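You operate a simulated robot arm through the tools that you are given. There is no shell and no other tool.

You run a simulated robot arm. Do the job below in one go: nothing can be reset, and whatever is moved stays where it is left.

TASK
Power the panel up: main isolator on, B3 on, RESET, then TEST.
Fine: B1 and B2 stay off.

The check looks at the end state, three seconds after you hand in, the way a careful person would. Anything else that was tipped, shoved, dropped, spilled or broken makes it a failure.

THE ROBOT
A 6-joint arm with a two-finger parallel gripper, fixed in place. Base frame: the origin is on the floor under the middle of its stand, x ahead of it, y to its left, z up. Lengths are in m, angles in degrees, forces in N, time in s.
With the tool pointing down near the work surface it reaches from about 0.38 to 0.58 m from the base axis. Its first joint turns from -66.0 to 66.0 degrees. Payload 2.45 kg.
The tool frame sits at the grasp point between the pads (the TCP): z along the fingers, y along the line on which they close. The tips reach 0.024 m beyond it. Largest opening 0.068 m; finger width 0.017, thickness 0.01; the body of the gripper, 0.04 by 0.07 m, starts 0.041 m behind the TCP.
Orientation is told as [roll, pitch, yaw] about the base's x, y, z axes, in that order, counted from this pose: with the fingers straight down and closing along the base's y, the tool's x points along the base's -x, its y along +y and its z along -z.

THE INTERFACE
- The arm moves only by the tool move_arm. Its argument "targets" is a list of rows, each a list of 3 entries, a list of its own where there are three numbers: the closure in counts, from 0 (fully open) to 255 (shut), then the shift along the tool's x, y, z in m, then the turn, a rotation vector about the tool's x, y, z in degrees. In form: [[jaw, [dx, dy, dz], [ax, ay, az]], ...]. A call has 1 to 20 rows; each row is the pose to reach, as a shift and turn from the pose commanded when the call began, along the tool's axes at that moment. Each row takes 0.2 s and may step no farther than 0.05 m and 8.6 degrees from the row before; otherwise, or with a gripper value out of range, the whole call is refused. A pose out of reach is approached as far as the arm can. The call stops where the force on the tool passes 40 N (or 10 N more than at its start, if that is more) or the arm is blocked; 0.2 s more then pass. Each finger travels about 0.108 m/s and halts on what it meets, pressing with about 30 N; the grip force reading is that of the motor and also rises with nothing between the fingers. The clock runs only during rows and for 0.2 s after the last one: add rows that repeat a pose to give the fingers time. The reply holds the time, the measured pose of the TCP, the force on the tool along the base axes, the opening and the grip force, in the units named above and with some noise, with the torque about the TCP (base axes, N m) and any sound that the robot's microphone picked up.
- Cameras (640 x 400 px; columns grow to the right, rows downward): "scene" is fixed at [0.188, 0.4415, 1.4658]; the picture's right is [-0.47, -0.88, 0.00], its down [-0.49, 0.26, -0.83] and it looks along [0.74, -0.39, -0.55] (base axes); focal length 214 px, centre (320, 200). "wrist" rides on the gripper at [0.084, 0.011, -0.075] in the tool frame; the picture's right is [-0.13, 0.99, 0.00], its down [-0.60, -0.08, -0.79] and it looks along [-0.79, -0.10, 0.61] (tool axes); focal length 251 px, centre (320, 200). There is no depth. A picture from a camera that has moved, and an enlarged one, comes with that camera's place and axes in the base frame and with its lens.
- grab_frame(camera): a new picture of that camera. It takes no simulated time.
- close_up(camera, box): a new picture of the part [left, top, right, bottom] of that camera's present view, enlarged. It takes no simulated time.
- close_job(): hands the job in; it is judged then, once.

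Places have to be worked out from the pictures, the camera data and where the tool is seen. Open the gripper and draw the arm clear of the work before you hand the job in, unless the task says otherwise.

The tools are called after "Emit:" as name(argument=value, ...) on one line, values as JSON. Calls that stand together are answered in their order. move_arm: Moves the arm, as the interface text tells. Its arguments: {"type":"object","properties":{"targets":{"type":"array"}},"required":["targets"]} The other tools are called the same way: grab_frame (camera) takes a picture; close_up (camera, box) takes an enlarged picture of a part of a camera's view; close_job () hands the job in.

At the start:

```text
t: 0.0
tool_pos: [0.4186, 0.1157, 1.3911]
orientation: [0.0, -0.1, 0.0]
wrist_force: [-0.1, -0.7, 0.3]
torque: [-0.01, 0.02, 0.0]
finger_gap: 0.068
finger_force: 0.0
```

scene: 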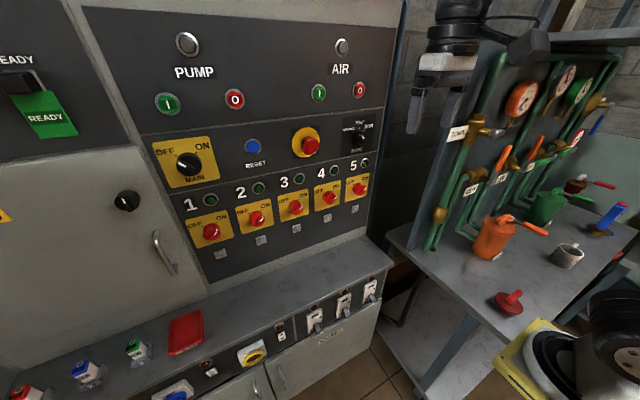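
wrist: 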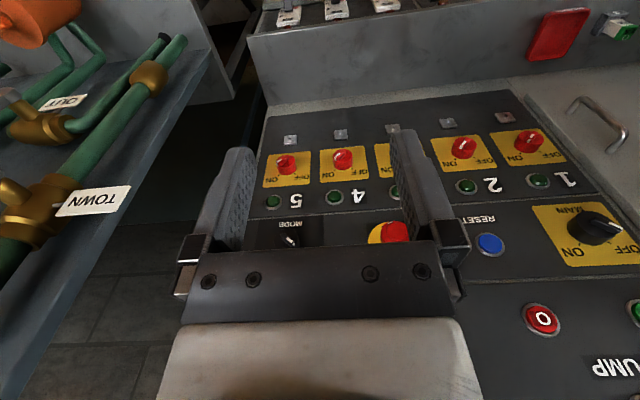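

I'll first look closely at the scene picture to find the isolator, B1–B3, RESET and TEST.

Emit:
close_up(camera="scene", box=[0, 200, 200, 400])

Emit:
close_up(camera="scene", box=[140, 120, 390, 280])

Emit:
close_up(camera="scene", box=[160, 260, 400, 400])

Emit:
close_up(camera="scene", box=[400, 0, 640, 160])

Emit:
close_up(camera="scene", box=[400, 150, 640, 400])

Emit:
close_up(camera="scene", box=[0, 0, 200, 200])

```text
2.00 times, centred on (100, 300) of scene
camera zoom: at [0.188, 0.4415, 1.4658], right [-0.47, -0.88, 0.0], down [-0.49, 0.26, -0.83], along [0.74, -0.39, -0.55], focal length 429 px, centre (760, 0)
```

zoom: 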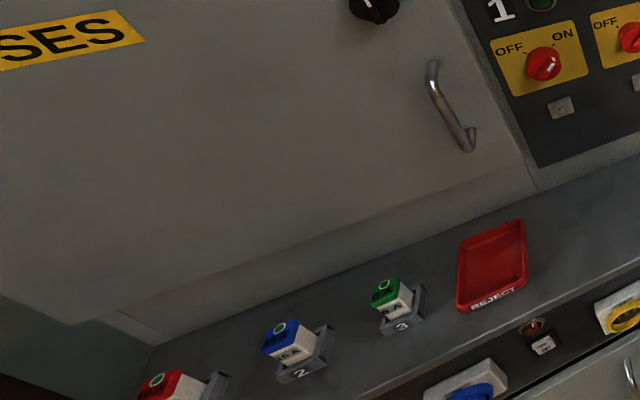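

```text
2.50 times, centred on (265, 200) of scene
camera zoom: at [0.188, 0.4415, 1.4658], right [-0.47, -0.88, 0.0], down [-0.49, 0.26, -0.83], along [0.74, -0.39, -0.55], focal length 536 px, centre (458, 200)
```

zoom: 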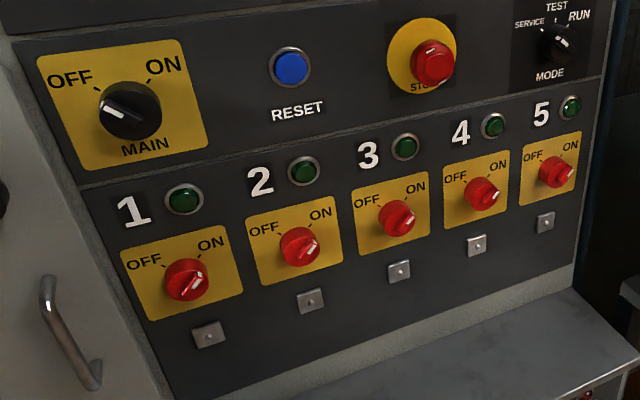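

```text
2.67 times, centred on (280, 330) of scene
camera zoom: at [0.188, 0.4415, 1.4658], right [-0.47, -0.88, 0.0], down [-0.49, 0.26, -0.83], along [0.74, -0.39, -0.55], focal length 572 px, centre (427, -147)
```

zoom: 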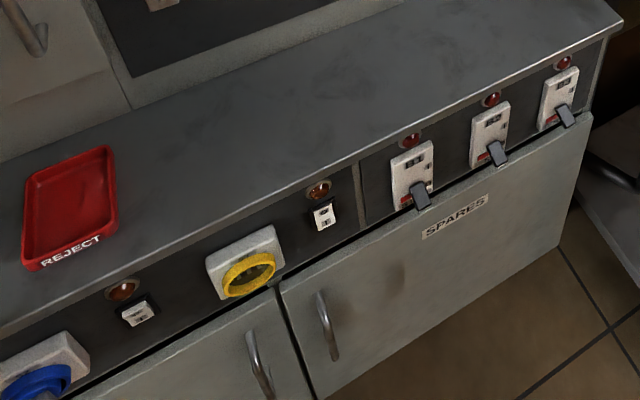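

```text
2.50 times, centred on (520, 80) of scene
camera zoom: at [0.188, 0.4415, 1.4658], right [-0.47, -0.88, 0.0], down [-0.49, 0.26, -0.83], along [0.74, -0.39, -0.55], focal length 536 px, centre (-180, 500)
```

zoom: 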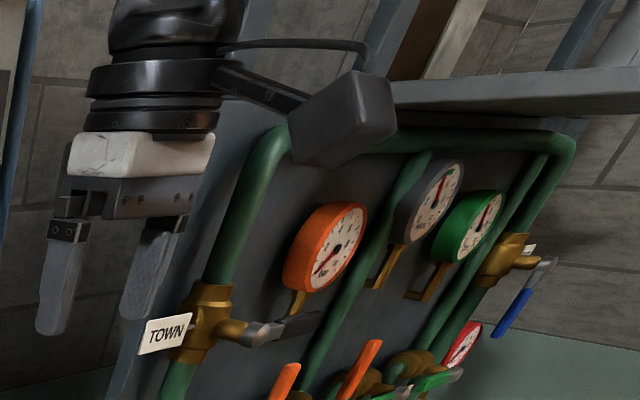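

```text
1.60 times, centred on (520, 275) of scene
camera zoom: at [0.188, 0.4415, 1.4658], right [-0.47, -0.88, 0.0], down [-0.49, 0.26, -0.83], along [0.74, -0.39, -0.55], focal length 343 px, centre (0, 80)
```

zoom: 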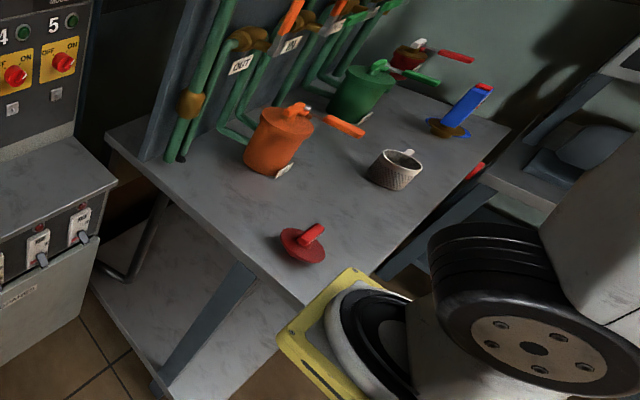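

```text
2.00 times, centred on (100, 100) of scene
camera zoom: at [0.188, 0.4415, 1.4658], right [-0.47, -0.88, 0.0], down [-0.49, 0.26, -0.83], along [0.74, -0.39, -0.55], focal length 429 px, centre (760, 400)
```

zoom: 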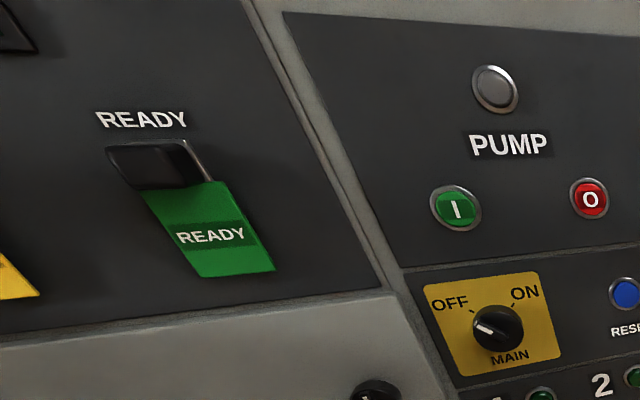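

The MAIN switch, B1–B5, RESET and a MODE selector (SERVICE/TEST/RUN) are all on one panel. I zoom in harder to read the present knob positions.

Emit:
close_up(camera="scene", box=[180, 180, 280, 250])

Emit:
close_up(camera="scene", box=[270, 160, 380, 230])

Emit:
close_up(camera="scene", box=[280, 110, 390, 180])

Emit:
close_up(camera="scene", box=[150, 130, 270, 200])

Emit:
close_up(camera="wrist", box=[240, 100, 440, 260])

Emit:
close_up(camera="wrist", box=[420, 100, 640, 260])

```text
5.71 times, centred on (230, 215) of scene
camera zoom: at [0.188, 0.4415, 1.4658], right [-0.47, -0.88, 0.0], down [-0.49, 0.26, -0.83], along [0.74, -0.39, -0.55], focal length 1226 px, centre (834, 114)
```

zoom: 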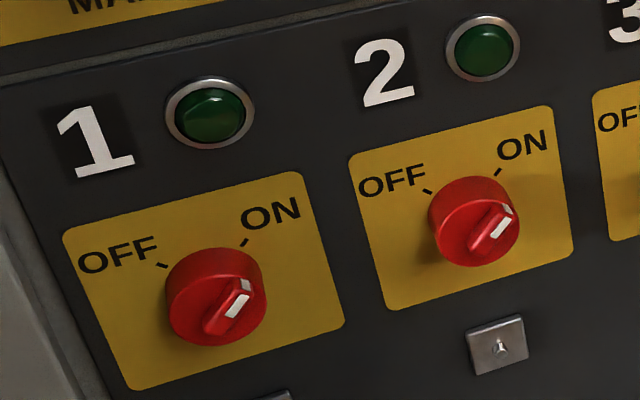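

```text
5.71 times, centred on (325, 195) of scene
camera zoom: at [0.188, 0.4415, 1.4658], right [-0.47, -0.88, 0.0], down [-0.49, 0.26, -0.83], along [0.74, -0.39, -0.55], focal length 1226 px, centre (291, 229)
```

zoom: 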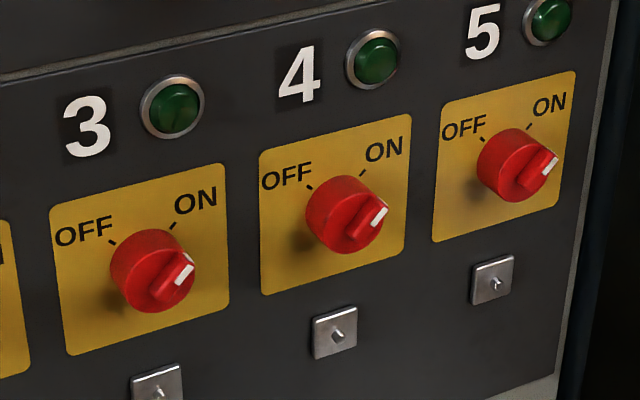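

```text
5.71 times, centred on (335, 145) of scene
camera zoom: at [0.188, 0.4415, 1.4658], right [-0.47, -0.88, 0.0], down [-0.49, 0.26, -0.83], along [0.74, -0.39, -0.55], focal length 1226 px, centre (234, 514)
```

zoom: 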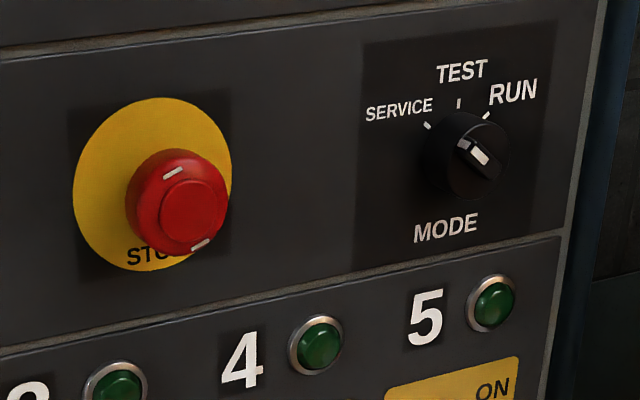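

```text
5.33 times, centred on (210, 165) of scene
camera zoom: at [0.188, 0.4415, 1.4658], right [-0.47, -0.88, 0.0], down [-0.49, 0.26, -0.83], along [0.74, -0.39, -0.55], focal length 1144 px, centre (907, 387)
```

zoom: 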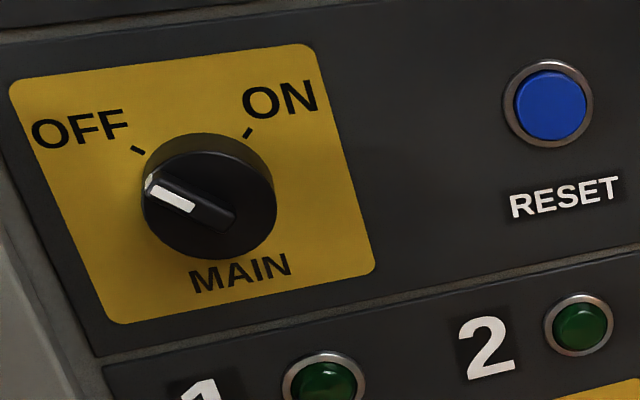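

```text
2.50 times, centred on (340, 180) of wrist
camera zoom: at [0.3373, 0.1284, 1.466], right [0.13, 0.99, 0.0], down [0.6, -0.08, 0.79], along [0.79, -0.1, -0.61], focal length 629 px, centre (270, 250)
```

zoom: 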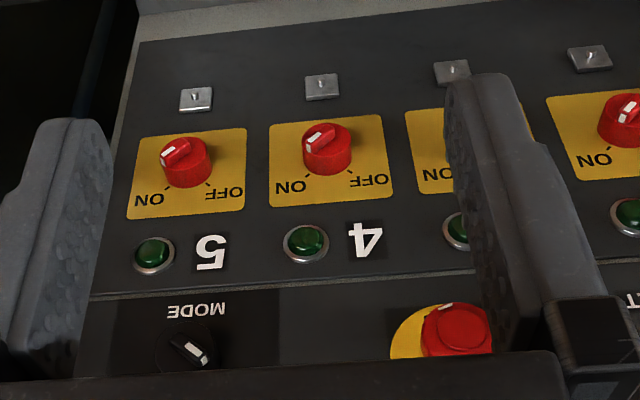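

```text
2.50 times, centred on (530, 180) of wrist
camera zoom: at [0.3373, 0.1284, 1.466], right [0.13, 0.99, 0.0], down [0.6, -0.08, 0.79], along [0.79, -0.1, -0.61], focal length 629 px, centre (-205, 250)
```

zoom: 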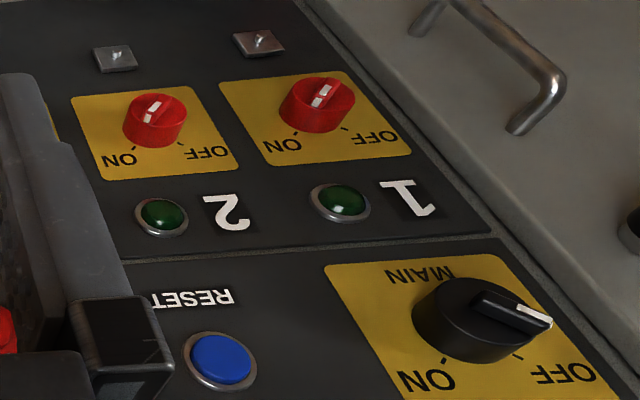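

The knobs 1–5 look unlike plain "B1..B3"; the desk front has three lever breakers and small switches with labels. I zoom on those before deciding which is which.

Emit:
close_up(camera="scene", box=[300, 275, 385, 340])

Emit:
close_up(camera="scene", box=[190, 310, 300, 390])

Emit:
close_up(camera="scene", box=[0, 330, 160, 400])

Emit:
close_up(camera="wrist", box=[220, 0, 440, 60])

Emit:
close_up(camera="scene", box=[80, 0, 400, 130])

Emit:
close_up(camera="scene", box=[0, 60, 180, 260])

```text
6.15 times, centred on (342, 308) of scene
camera zoom: at [0.188, 0.4415, 1.4658], right [-0.47, -0.88, 0.0], down [-0.49, 0.26, -0.83], along [0.74, -0.39, -0.55], focal length 1320 px, centre (182, -462)
```

zoom: 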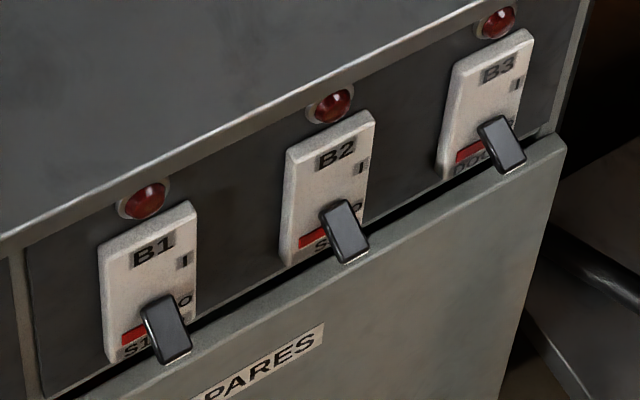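

```text
5.00 times, centred on (245, 350) of scene
camera zoom: at [0.188, 0.4415, 1.4658], right [-0.47, -0.88, 0.0], down [-0.49, 0.26, -0.83], along [0.74, -0.39, -0.55], focal length 1072 px, centre (695, -550)
```

zoom: 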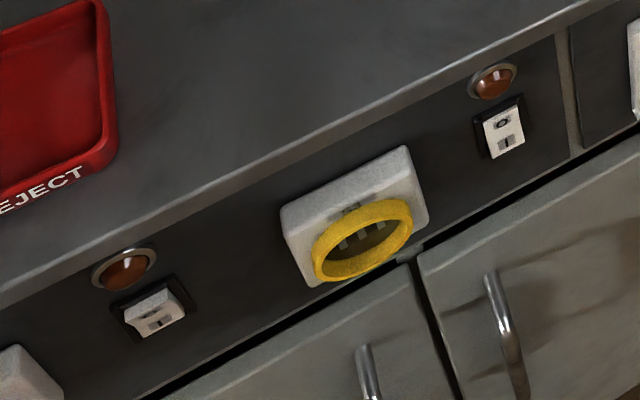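

```text
4.00 times, centred on (80, 365) of scene
camera zoom: at [0.188, 0.4415, 1.4658], right [-0.47, -0.88, 0.0], down [-0.49, 0.26, -0.83], along [0.74, -0.39, -0.55], focal length 858 px, centre (1280, -460)
```

zoom: 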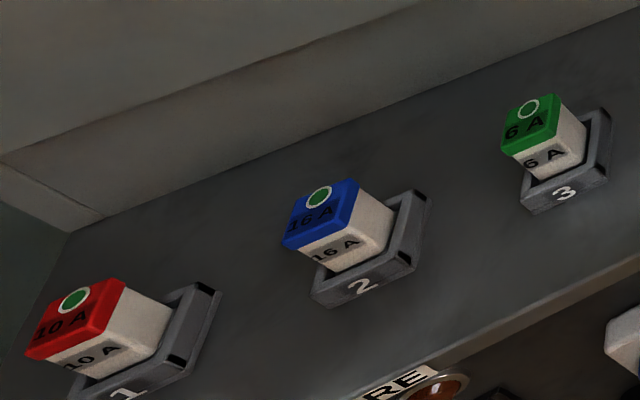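

```text
2.91 times, centred on (330, 30) of wrist
camera zoom: at [0.3373, 0.1284, 1.466], right [0.13, 0.99, 0.0], down [0.6, -0.08, 0.79], along [0.79, -0.1, -0.61], focal length 731 px, centre (291, 694)
```

zoom: 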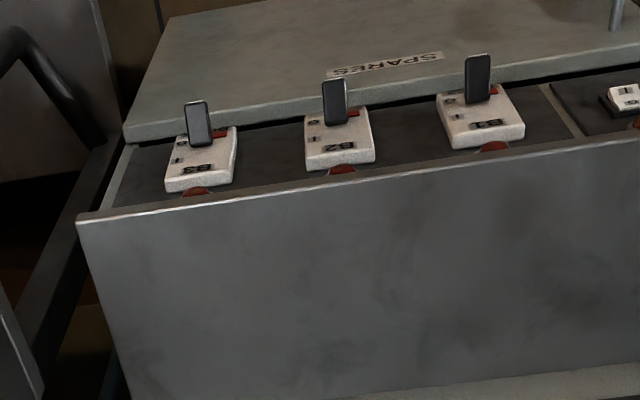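

```text
2.00 times, centred on (240, 65) of scene
camera zoom: at [0.188, 0.4415, 1.4658], right [-0.47, -0.88, 0.0], down [-0.49, 0.26, -0.83], along [0.74, -0.39, -0.55], focal length 429 px, centre (480, 470)
```

zoom: 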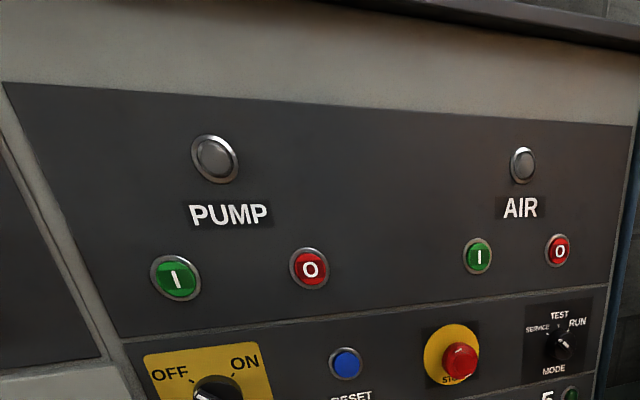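

```text
2.00 times, centred on (90, 160) of scene
camera zoom: at [0.188, 0.4415, 1.4658], right [-0.47, -0.88, 0.0], down [-0.49, 0.26, -0.83], along [0.74, -0.39, -0.55], focal length 429 px, centre (780, 280)
```

zoom: 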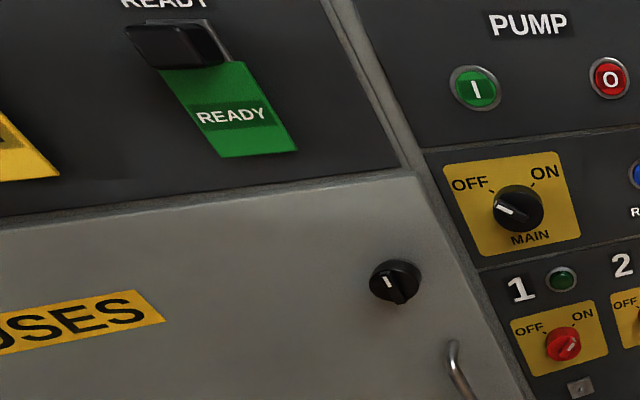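

B1–B3 are the lever breakers on the desk front (all down at O); MAIN, RESET and MODE are on the vertical panel, which triangulates to x≈0.724. I tilt the tool up 45° in place to get a better wrist view and test the motion.

Emit:
move_arm(targets=[[0, [0, 0, 0], [0, -7.5, 0]], [0, [0, 0, 0], [0, -15, 0]], [0, [0, 0, 0], [0, -22.5, 0]], [0, [0, 0, 0], [0, -30, 0]], [0, [0, 0, 0], [0, -37.5, 0]], [0, [0, 0, 0], [0, -45, 0]], [0, [0, 0, 0], [0, -45, 0]]])

Emit:
grab_frame(camera="wrist")

Emit:
grab_frame(camera="scene")

```text
t: 1.6
tool_pos: [0.4649, 0.1447, 1.3985]
orientation: [0.0, -45.1, 0.0]
wrist_force: [-0.6, 0.6, -0.3]
torque: [-0.01, -0.03, -0.02]
finger_gap: 0.068
finger_force: 0.1
out of reach, approached as far as the arm can: row 4, 5, 6, 7
```

```text
taken
camera wrist: at [0.3541, 0.1568, 1.3919], right [0.09, 0.99, 0.09], down [-0.14, -0.08, 0.99], along [0.99, -0.1, 0.13], focal length 251 px, centre (320, 200)
```

wrist: 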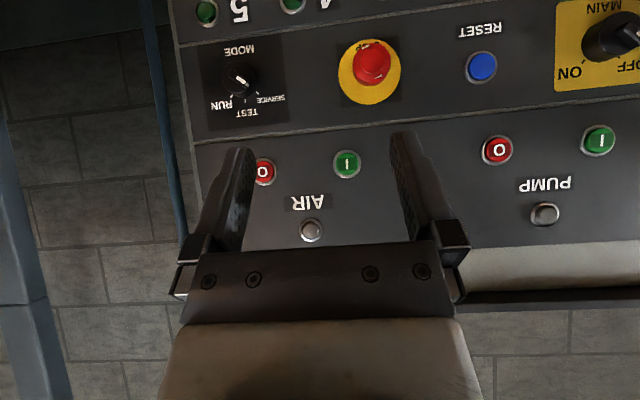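

```text
taken
```

scene: 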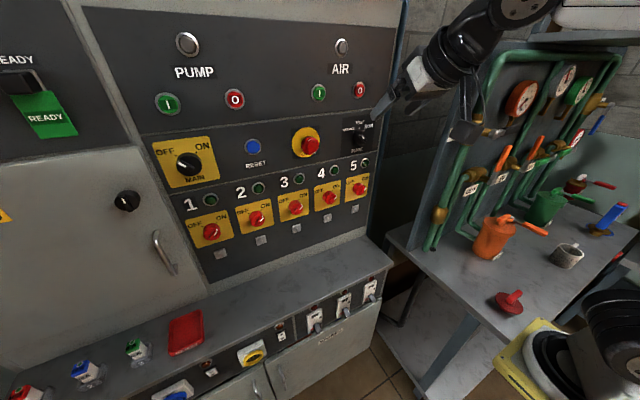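

The tool is now tilted 45° at about (0.465, 0.145, 1.399). I zoom into the wrist view to read the MODE selector and the MAIN knob.

Emit:
close_up(camera="wrist", box=[190, 30, 300, 130])

Emit:
close_up(camera="wrist", box=[440, 0, 640, 110])

Emit:
close_up(camera="wrist", box=[320, 20, 440, 120])

```text
4.00 times, centred on (245, 80) of wrist
camera zoom: at [0.3541, 0.1568, 1.3919], right [0.09, 0.99, 0.09], down [-0.14, -0.08, 0.99], along [0.99, -0.1, 0.13], focal length 1006 px, centre (620, 680)
```

zoom: 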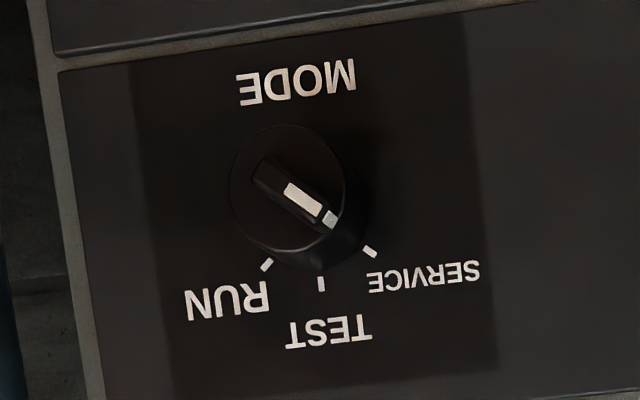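

```text
3.20 times, centred on (540, 55) of wrist
camera zoom: at [0.3541, 0.1568, 1.3919], right [0.09, 0.99, 0.09], down [-0.14, -0.08, 0.99], along [0.99, -0.1, 0.13], focal length 805 px, centre (-384, 664)
```

zoom: 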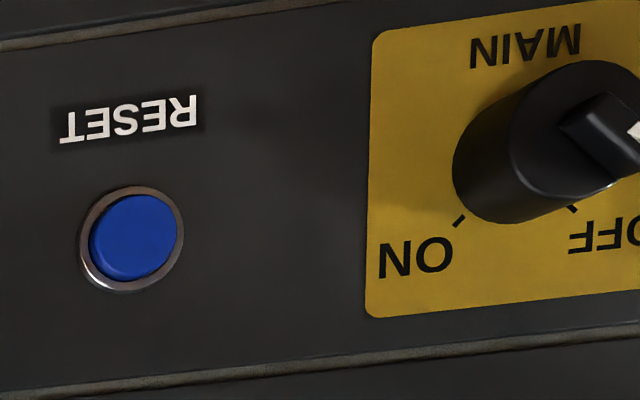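

```text
4.00 times, centred on (380, 70) of wrist
camera zoom: at [0.3541, 0.1568, 1.3919], right [0.09, 0.99, 0.09], down [-0.14, -0.08, 0.99], along [0.99, -0.1, 0.13], focal length 1006 px, centre (80, 720)
```

zoom: 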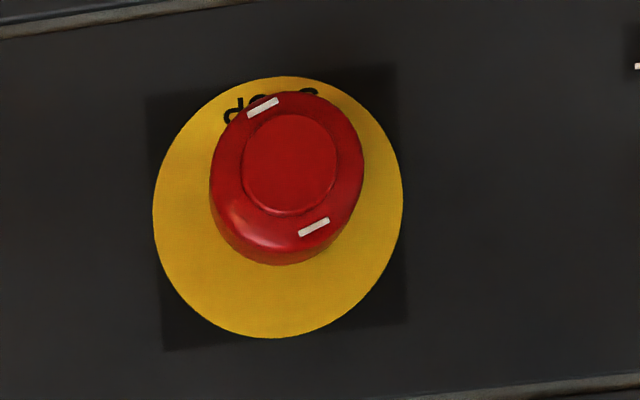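

MODE points to SERVICE (TEST is 45° clockwise from it) and MAIN is at OFF. I move left toward MAIN, keeping the 45° tilt, to look at it squarely.

Emit:
move_arm(targets=[[0, [0, 0.04, 0], [0, 0, 0]], [0, [0, 0.08, 0], [0, 0, 0]], [0, [0, 0.12, 0], [0, 0, 0]], [0, [0, 0.16, 0], [0, 0, 0]], [0, [0, 0.2, 0], [0, 0, 0]], [0, [0, 0.2, 0], [0, 0, 0]]])

```text
t: 3.0
tool_pos: [0.4676, 0.3429, 1.3996]
orientation: [-0.1, -45.0, 0.1]
wrist_force: [0.0, -0.4, 0.2]
torque: [0.01, 0.0, -0.02]
finger_gap: 0.0679
finger_force: 0.1
```

Commanded pose follows the reached pose, so shifts are predictable. Next I go to about (0.54, 0.46, 1.27), in front of MAIN with good clearance.

Emit:
move_arm(targets=[[0, [0.008, 0.0234, 0.0286], [0, 0, 0]], [0, [0.016, 0.0468, 0.0572], [0, 0, 0]], [0, [0.024, 0.07, 0.0858], [0, 0, 0]], [0, [0.032, 0.0936, 0.1144], [0, 0, 0]], [0, [0.0396, 0.117, 0.1428], [0, 0, 0]], [0, [0.0396, 0.117, 0.1428], [0, 0, 0]]])

Emit:
grab_frame(camera="wrist")

Emit:
grab_frame(camera="scene")

```text
t: 4.4
tool_pos: [0.541, 0.4585, 1.2679]
orientation: [0.0, -45.1, 0.0]
wrist_force: [-0.2, 0.8, -0.2]
torque: [-0.04, 0.02, 0.0]
finger_gap: 0.068
finger_force: 0.0
```

```text
taken
camera wrist: at [0.4298, 0.4721, 1.2628], right [0.09, 0.99, 0.09], down [-0.14, -0.08, 0.99], along [0.99, -0.1, 0.13], focal length 251 px, centre (320, 200)
```

wrist: 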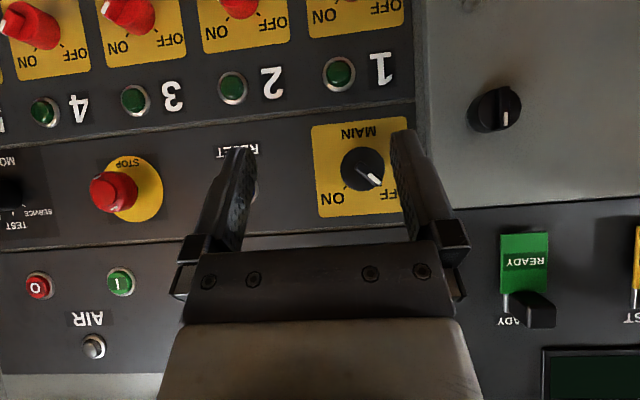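

```text
taken
```

scene: 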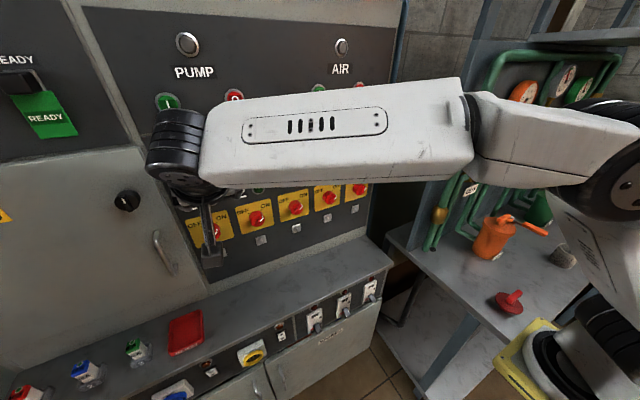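

The wrist view shows a yellow flag labelled "…ST" left of READY on the upper-left panel, possibly a separate TEST item. I yaw the tool 30° to the left to read it before deciding what TEST means.

Emit:
move_arm(targets=[[0, [0, 0, 0], [-5.3, 0, -5.3]], [0, [0, 0, 0], [-10.6, 0, -10.6]], [0, [0, 0, 0], [-15.9, 0, -15.9]], [0, [0, 0, 0], [-21.2, 0, -21.2]], [0, [0, 0, 0], [-21.2, 0, -21.2]]])

Emit:
grab_frame(camera="wrist")

```text
t: 5.6
tool_pos: [0.5417, 0.4574, 1.2693]
orientation: [-0.2, -45.2, 30.1]
wrist_force: [0.9, -0.3, 0.5]
torque: [0.0, -0.04, -0.03]
finger_gap: 0.0681
finger_force: 0.0
```

```text
taken
camera wrist: at [0.4389, 0.4141, 1.2638], right [-0.42, 0.9, 0.09], down [-0.08, -0.14, 0.99], along [0.91, 0.41, 0.13], focal length 251 px, centre (320, 200)
```

wrist: 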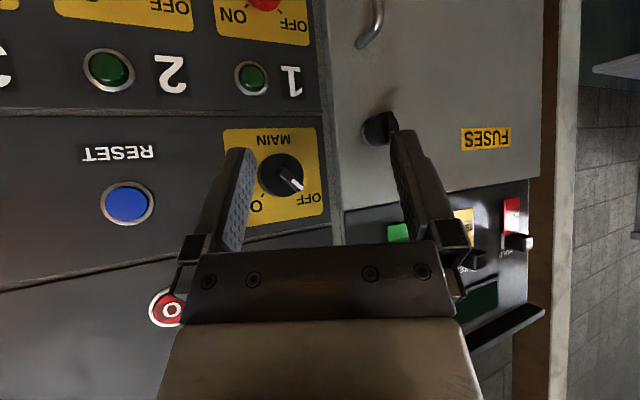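

Emit:
close_up(camera="wrist", box=[380, 180, 560, 350])

Emit:
close_up(camera="wrist", box=[450, 190, 540, 280])

```text
2.35 times, centred on (470, 265) of wrist
camera zoom: at [0.4389, 0.4141, 1.2638], right [-0.42, 0.9, 0.09], down [-0.08, -0.14, 0.99], along [0.91, 0.41, 0.13], focal length 592 px, centre (-33, 47)
```

zoom: 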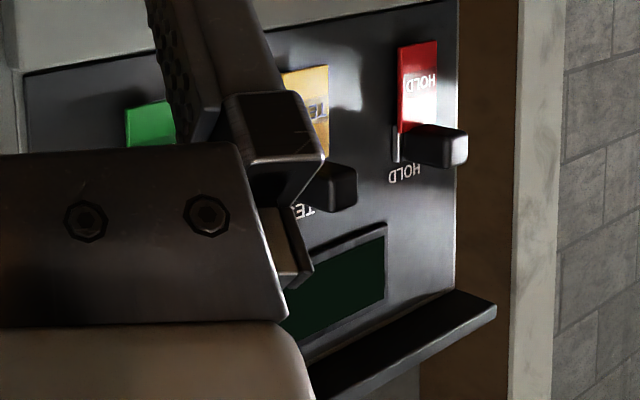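

```text
4.44 times, centred on (495, 235) of wrist
camera zoom: at [0.4389, 0.4141, 1.2638], right [-0.42, 0.9, 0.09], down [-0.08, -0.14, 0.99], along [0.91, 0.41, 0.13], focal length 1118 px, centre (-458, 44)
```

zoom: 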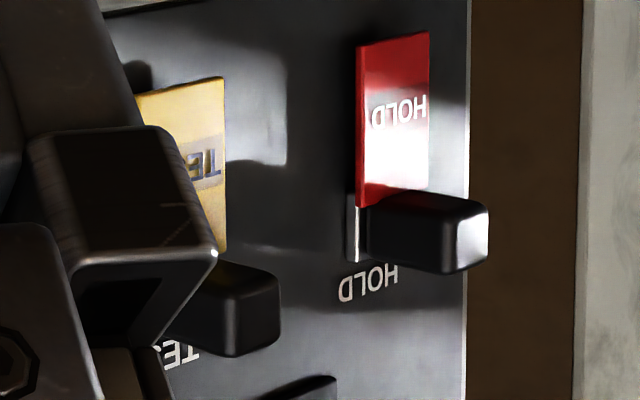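

There is also a status slider board (READY/TEST/HOLD), but the request reads as a control sequence on the panel, where MODE has a TEST position; I'll take TEST as MODE→TEST. I yaw back and shift left 3 cm to see MAIN centred between the fingers.

Emit:
move_arm(targets=[[0, [0, 0, 0], [5.3, 0, 5.3]], [0, [0, 0, 0], [10.6, 0, 10.6]], [0, [0, 0, 0], [15.9, 0, 15.9]], [0, [0, 0, 0], [21.2, 0, 21.2]], [0, [0, 0, 0], [21.2, 0, 21.2]]])

Emit:
move_arm(targets=[[0, [0, 0.03, 0], [0, 0, 0]], [0, [0, 0.03, 0], [0, 0, 0]]])

Emit:
close_up(camera="wrist", box=[240, 100, 400, 220])

Emit:
grab_frame(camera="wrist")

```text
t: 6.8
tool_pos: [0.5398, 0.4585, 1.2689]
orientation: [0.0, -45.2, -0.1]
wrist_force: [0.5, 1.0, -0.3]
torque: [0.01, 0.01, -0.03]
finger_gap: 0.0679
finger_force: 0.2
```

```text
t: 7.4
tool_pos: [0.5406, 0.489, 1.2693]
orientation: [0.0, -45.1, 0.1]
wrist_force: [1.1, 0.3, 0.6]
torque: [0.0, -0.01, 0.01]
finger_gap: 0.0677
finger_force: 0.1
```

```text
3.33 times, centred on (320, 160) of wrist
camera zoom: at [0.43, 0.5028, 1.264], right [0.09, 0.99, 0.09], down [-0.14, -0.08, 0.99], along [0.99, -0.1, 0.13], focal length 838 px, centre (320, 333)
```

zoom: 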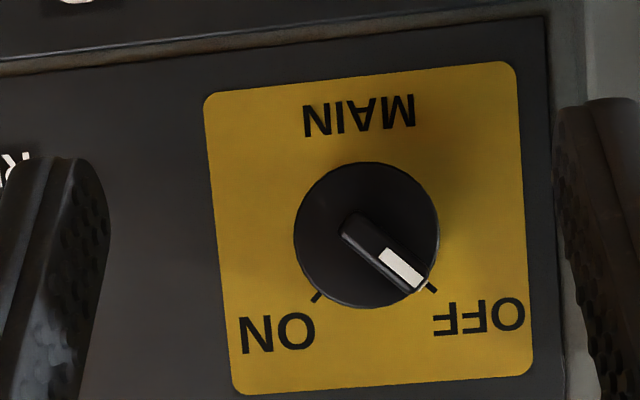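

```text
taken
camera wrist: at [0.43, 0.5028, 1.264], right [0.09, 0.99, 0.09], down [-0.14, -0.08, 0.99], along [0.99, -0.1, 0.13], focal length 251 px, centre (320, 200)
```

wrist: 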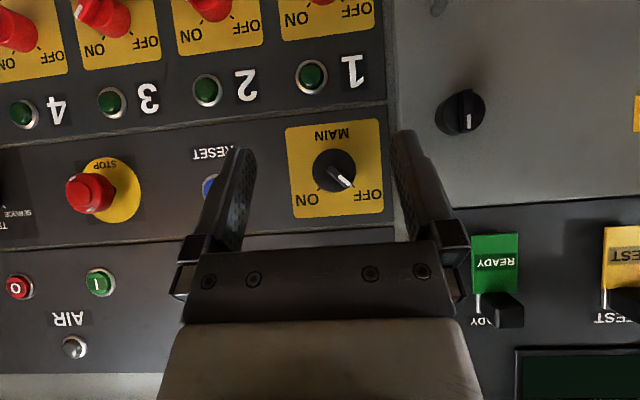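

MAIN's knob centre works out at about (y 0.4925, z 1.268), its face about 20 mm proud of the panel, with a raised bar pointing to OFF. I now pitch the tool up to horizontal (pointing at the panel) from this standoff.

Emit:
move_arm(targets=[[0, [0, 0, 0], [0, -7.5, 0]], [0, [0, 0, 0], [0, -15, 0]], [0, [0, 0, 0], [0, -22.5, 0]], [0, [0, 0, 0], [0, -30, 0]], [0, [0, 0, 0], [0, -37.5, 0]], [0, [0, 0, 0], [0, -44.9, 0]], [0, [0, 0, 0], [0, -44.9, 0]]])

Emit:
grab_frame(camera="wrist")

Emit:
grab_frame(camera="scene")

```text
t: 9.0
tool_pos: [0.5412, 0.4874, 1.2703]
orientation: [167.2, -89.8, -167.0]
wrist_force: [0.1, -0.1, 0.3]
torque: [0.0, 0.01, -0.02]
finger_gap: 0.0678
finger_force: 0.0
```

```text
taken
camera wrist: at [0.4676, 0.5022, 1.1866], right [0.0, 0.99, 0.13], down [-0.79, -0.08, 0.6], along [0.61, -0.1, 0.79], focal length 251 px, centre (320, 200)
```

wrist: 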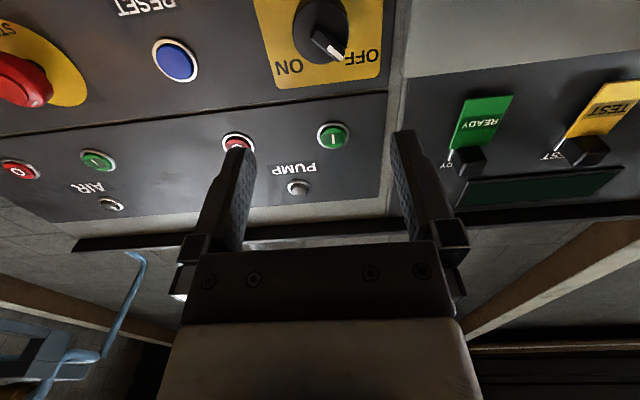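

```text
taken
```

scene: 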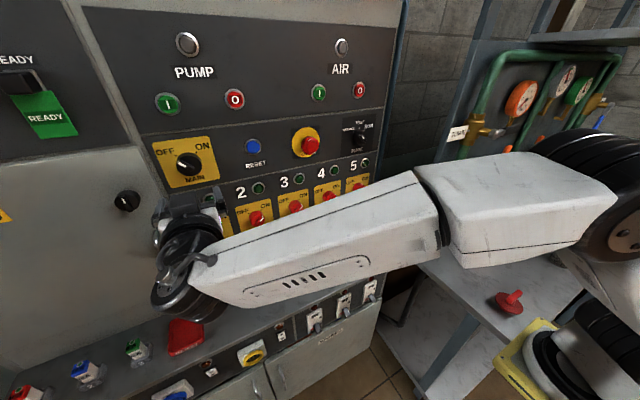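

The tool now points straight at the panel (tool z = +x). I roll it −45° so the fingers close across the bar, centre on (0.4925, 1.268), and narrow the jaw to about 30 mm.

Emit:
move_arm(targets=[[40, [0.002, 0.005, 0], [0, 0, -7.5]], [80, [0.002, 0.005, 0], [0, 0, -15]], [110, [0.002, 0.005, 0], [0, 0, -22.5]], [142, [0.002, 0.005, 0], [0, 0, -30]], [142, [0.002, 0.005, 0], [0, 0, -37.5]], [142, [0.002, 0.005, 0], [0, 0, -45]], [142, [0.002, 0.005, 0], [0, 0, -45]]])

Emit:
grab_frame(camera="wrist")

```text
t: 10.6
tool_pos: [0.5407, 0.4926, 1.2683]
orientation: [-90.0, -44.8, 90.0]
wrist_force: [0.6, -0.4, -0.5]
torque: [-0.04, 0.02, -0.01]
finger_gap: 0.0301
finger_force: 0.1
```

```text
taken
camera wrist: at [0.4673, 0.4447, 1.2018], right [0.0, 0.79, -0.61], down [-0.79, 0.37, 0.48], along [0.61, 0.48, 0.63], focal length 251 px, centre (320, 200)
```

wrist: 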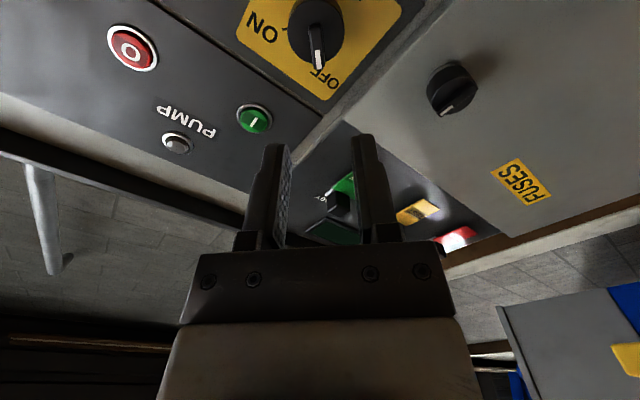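

Roll reached; the bar appears aligned between the fingers. I advance 0.10 m to TCP x≈0.64 (tips ≈0.664), still short of the bar.

Emit:
move_arm(targets=[[142, [0, 0, 0.035], [0, 0, 0]], [142, [0, 0, 0.07], [0, 0, 0]], [142, [0, 0, 0.1], [0, 0, 0]], [142, [0, 0, 0.1], [0, 0, 0]]])

Emit:
grab_frame(camera="wrist")

Emit:
close_up(camera="wrist", box=[220, 60, 420, 200])

```text
t: 11.6
tool_pos: [0.6403, 0.4927, 1.2666]
orientation: [-90.0, -45.1, 90.1]
wrist_force: [-0.4, -0.5, -0.4]
torque: [0.03, 0.02, 0.01]
finger_gap: 0.0299
finger_force: 0.0
```

```text
taken
camera wrist: at [0.5665, 0.4437, 1.2003], right [0.0, 0.79, -0.61], down [-0.79, 0.37, 0.48], along [0.61, 0.48, 0.63], focal length 251 px, centre (320, 200)
```

wrist: 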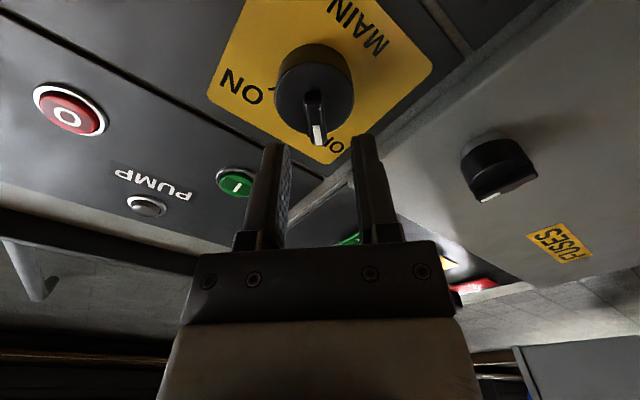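

```text
2.86 times, centred on (320, 130) of wrist
camera zoom: at [0.5665, 0.4437, 1.2003], right [0.0, 0.79, -0.61], down [-0.79, 0.37, 0.48], along [0.61, 0.48, 0.63], focal length 718 px, centre (320, 400)
```

zoom: 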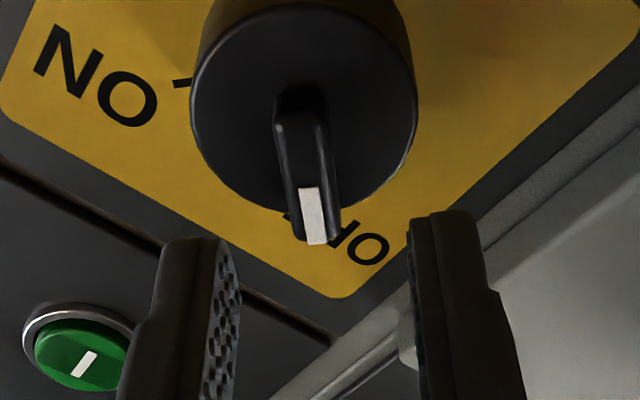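

The bar lies between the fingers, about 2–4 mm off the tool axis on the −y tool side; the face seems near x≈0.705–0.71. I correct by −2.5 mm and advance 28 mm (tips ≈0.692).

Emit:
move_arm(targets=[[142, [0, -0.0025, 0.01], [0, 0, 0]], [142, [0, -0.0025, 0.02], [0, 0, 0]], [142, [0, -0.0025, 0.028], [0, 0, 0]], [142, [0, -0.0025, 0.028], [0, 0, 0]]])

Emit:
close_up(camera="wrist", box=[220, 60, 420, 200])

```text
t: 12.6
tool_pos: [0.669, 0.4919, 1.2684]
orientation: [-90.0, -45.0, 90.0]
wrist_force: [-0.6, 0.1, -0.2]
torque: [0.01, 0.0, 0.03]
finger_gap: 0.0299
finger_force: 0.2
```

```text
2.86 times, centred on (320, 130) of wrist
camera zoom: at [0.5955, 0.443, 1.2024], right [0.0, 0.79, -0.61], down [-0.79, 0.37, 0.48], along [0.61, 0.48, 0.63], focal length 718 px, centre (320, 400)
```

zoom: 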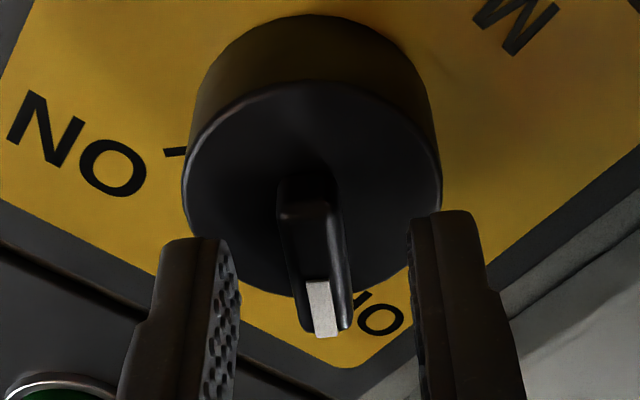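

Two consistent estimates put the knob face at x≈0.711 and the remaining offset at −1.7 mm. I advance 15.5 mm so the tips nearly touch the face and straddle the bar.

Emit:
move_arm(targets=[[142, [0, -0.0017, 0.005], [0, 0, 0]], [142, [0, -0.0017, 0.01], [0, 0, 0]], [142, [0, -0.0017, 0.0155], [0, 0, 0]], [142, [0, -0.0017, 0.0155], [0, 0, 0]]])

Emit:
close_up(camera="wrist", box=[220, 60, 420, 200])

```text
t: 13.4
tool_pos: [0.6781, 0.4943, 1.2685]
orientation: [-89.8, -44.8, 89.9]
wrist_force: [-13.3, -0.8, -2.4]
torque: [0.09, -0.11, -0.24]
finger_gap: 0.0293
finger_force: 0.1
stopped in row 3: the force on the tool passed its limit at 55 N (the readings are from after the stop); the commanded pose is now the measured one
```

```text
2.86 times, centred on (320, 130) of wrist
camera zoom: at [0.604, 0.4442, 1.2028], right [0.0, 0.79, -0.61], down [-0.79, 0.37, 0.48], along [0.61, 0.49, 0.63], focal length 718 px, centre (320, 400)
```

zoom: 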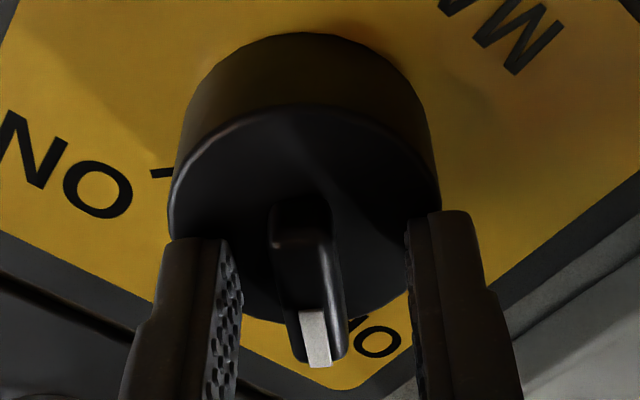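

The tips touched the knob face at TCP x≈0.68 (face ≈0.703) and the call stopped. I back off 1.5 mm, recentre −2.5 mm, then close on the bar.

Emit:
move_arm(targets=[[142, [0, 0, -0.002], [0, 0, 0]], [142, [0, -0.0025, -0.002], [0, 0, 0]], [142, [0, -0.0025, -0.002], [0, 0, 0]]])

Emit:
close_up(camera="wrist", box=[220, 60, 420, 200])

```text
t: 14.2
tool_pos: [0.6779, 0.4901, 1.2712]
orientation: [-90.0, -44.9, 89.9]
wrist_force: [-2.9, -0.3, 0.1]
torque: [-0.03, 0.07, 0.05]
finger_gap: 0.0299
finger_force: 0.1
```

```text
2.86 times, centred on (320, 130) of wrist
camera zoom: at [0.6039, 0.4405, 1.2054], right [0.0, 0.79, -0.61], down [-0.79, 0.37, 0.48], along [0.61, 0.48, 0.63], focal length 718 px, centre (320, 400)
```

zoom: 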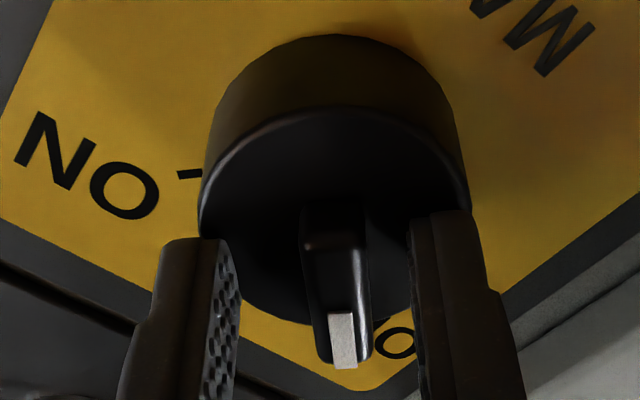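

Now the knob sits ~2.3 mm on the other side, so I shift +2.2 mm back along tool y, retreat another 1 mm, and close the fingers onto the bar.

Emit:
move_arm(targets=[[142, [0, 0.0022, -0.001], [0, 0, 0]], [142, [0, 0.0022, -0.001], [0, 0, 0]], [200, [0, 0.0022, -0.001], [0, 0, 0]], [255, [0, 0.0022, -0.001], [0, 0, 0]], [255, [0, 0.0022, -0.001], [0, 0, 0]]])

Emit:
close_up(camera="wrist", box=[220, 60, 420, 200])

```text
t: 15.4
tool_pos: [0.6761, 0.4917, 1.2704]
orientation: [-90.0, -45.0, 89.9]
wrist_force: [2.1, 1.0, -0.3]
torque: [-0.03, -0.17, 0.17]
finger_gap: 0.0111
finger_force: 32.2
```

```text
2.86 times, centred on (320, 130) of wrist
camera zoom: at [0.6027, 0.4427, 1.2039], right [0.0, 0.79, -0.61], down [-0.79, 0.37, 0.48], along [0.61, 0.48, 0.63], focal length 718 px, centre (320, 400)
```

zoom: 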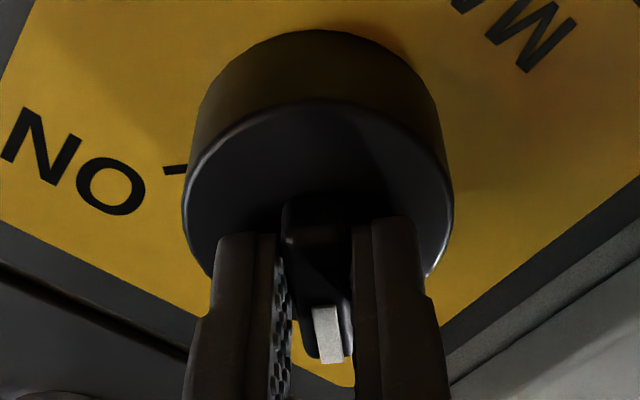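

The bar is gripped (11 mm gap, 32 N, little side load). I now turn clockwise (+ about tool z), first 45° with a small centring compensation, and check the readings.

Emit:
move_arm(targets=[[255, [0, -0.0003, 0], [0, 0, 7.5]], [255, [0.0001, -0.0006, 0], [0, 0, 15]], [255, [0.0002, -0.001, 0], [0, 0, 22.5]], [255, [0.0003, -0.0013, 0], [0, 0, 30]], [255, [0.0005, -0.0015, 0], [0, 0, 37.5]], [255, [0.0007, -0.0018, 0], [0, 0, 45]]])

Emit:
close_up(camera="wrist", box=[220, 60, 420, 200])

```text
t: 16.8
tool_pos: [0.6773, 0.4894, 1.272]
orientation: [66.3, -89.8, -66.2]
wrist_force: [-3.8, 1.0, 2.9]
torque: [0.0, 0.87, 0.02]
finger_gap: 0.011
finger_force: 31.5
```

```text
2.86 times, centred on (320, 130) of wrist
camera zoom: at [0.6028, 0.5036, 1.1878], right [0.0, 0.99, 0.13], down [-0.79, -0.08, 0.6], along [0.61, -0.11, 0.79], focal length 718 px, centre (320, 400)
```

zoom: 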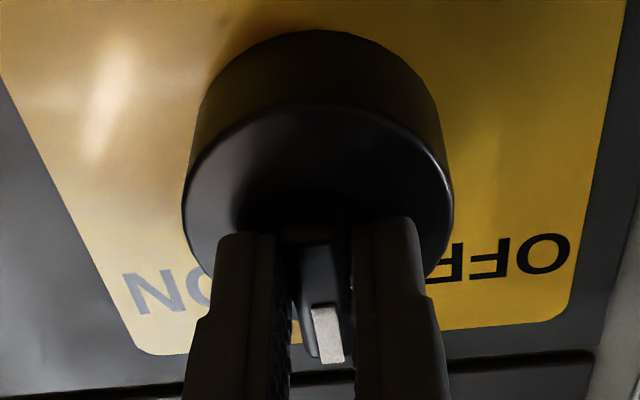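

Knob followed to the vertical with modest loads. I continue the remaining 45° to ON.

Emit:
move_arm(targets=[[255, [0, -0.0003, 0], [0, 0, 7.5]], [255, [0.0001, -0.0006, 0], [0, 0, 15]], [255, [0.0002, -0.001, 0], [0, 0, 22.5]], [255, [0.0003, -0.0013, 0], [0, 0, 30]], [255, [0.0005, -0.0015, 0], [0, 0, 37.5]], [255, [0.0007, -0.0018, 0], [0, 0, 45]], [255, [0.0007, -0.0018, 0], [0, 0, 45]]])

Emit:
close_up(camera="wrist", box=[220, 60, 420, 200])

Emit:
grab_frame(camera="scene")

```text
t: 18.4
tool_pos: [0.6771, 0.4882, 1.2709]
orientation: [89.6, -45.0, -90.0]
wrist_force: [-4.9, -10.9, -6.5]
torque: [-0.05, 0.51, 0.36]
finger_gap: 0.0109
finger_force: 31.8
```

```text
2.86 times, centred on (320, 130) of wrist
camera zoom: at [0.603, 0.5577, 1.2195], right [0.0, 0.61, 0.79], down [-0.79, -0.48, 0.37], along [0.61, -0.63, 0.48], focal length 718 px, centre (320, 400)
```

zoom: 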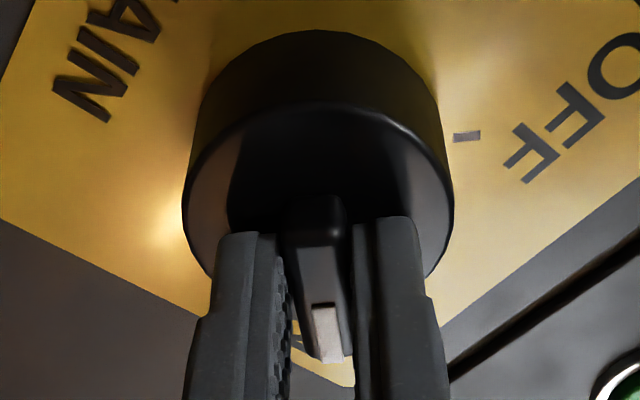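

```text
taken
```

scene: 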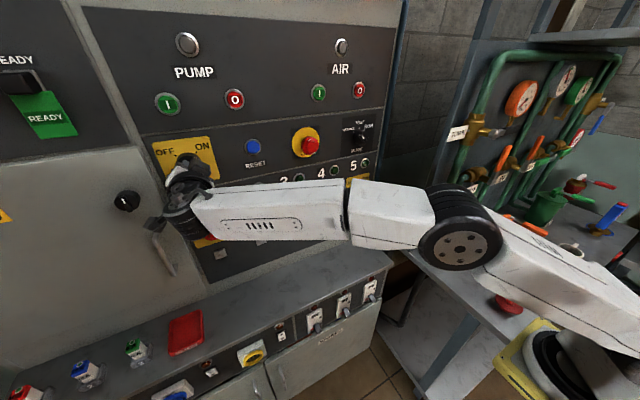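

The bar has turned to the ON side. I open the fingers and back straight out 8 cm, then inspect the result.

Emit:
move_arm(targets=[[120, [0, 0, 0], [0, 0, 0]], [120, [0, 0, 0], [0, 0, 0]], [120, [0, 0, -0.02], [0, 0, 0]], [120, [0, 0, -0.05], [0, 0, 0]], [120, [0, 0, -0.08], [0, 0, 0]], [120, [0, 0, -0.08], [0, 0, 0]]])

Emit:
grab_frame(camera="wrist")

Emit:
close_up(camera="wrist", box=[220, 0, 420, 140])

```text
t: 19.8
tool_pos: [0.5989, 0.4867, 1.2703]
orientation: [90.0, -45.0, -90.0]
wrist_force: [-0.6, -0.4, 0.1]
torque: [0.02, 0.01, -0.02]
finger_gap: 0.0361
finger_force: 0.0
```

```text
taken
camera wrist: at [0.5246, 0.5574, 1.2197], right [0.0, 0.61, 0.79], down [-0.79, -0.48, 0.37], along [0.61, -0.63, 0.48], focal length 251 px, centre (320, 200)
```

wrist: 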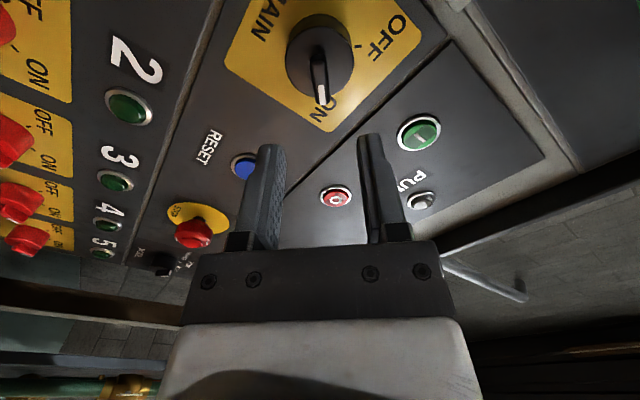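

```text
2.86 times, centred on (320, 70) of wrist
camera zoom: at [0.5246, 0.5574, 1.2197], right [0.0, 0.61, 0.79], down [-0.79, -0.48, 0.37], along [0.61, -0.63, 0.48], focal length 718 px, centre (320, 571)
```

zoom: 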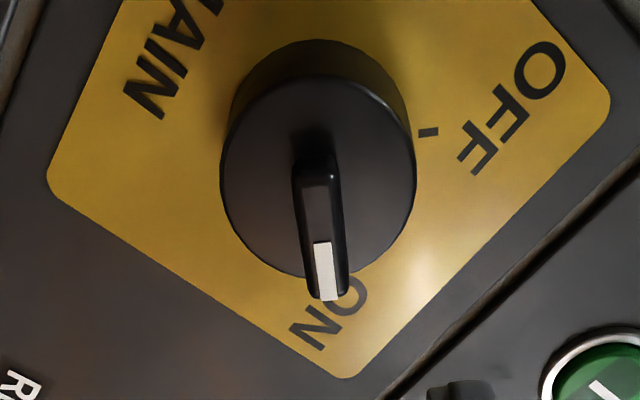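

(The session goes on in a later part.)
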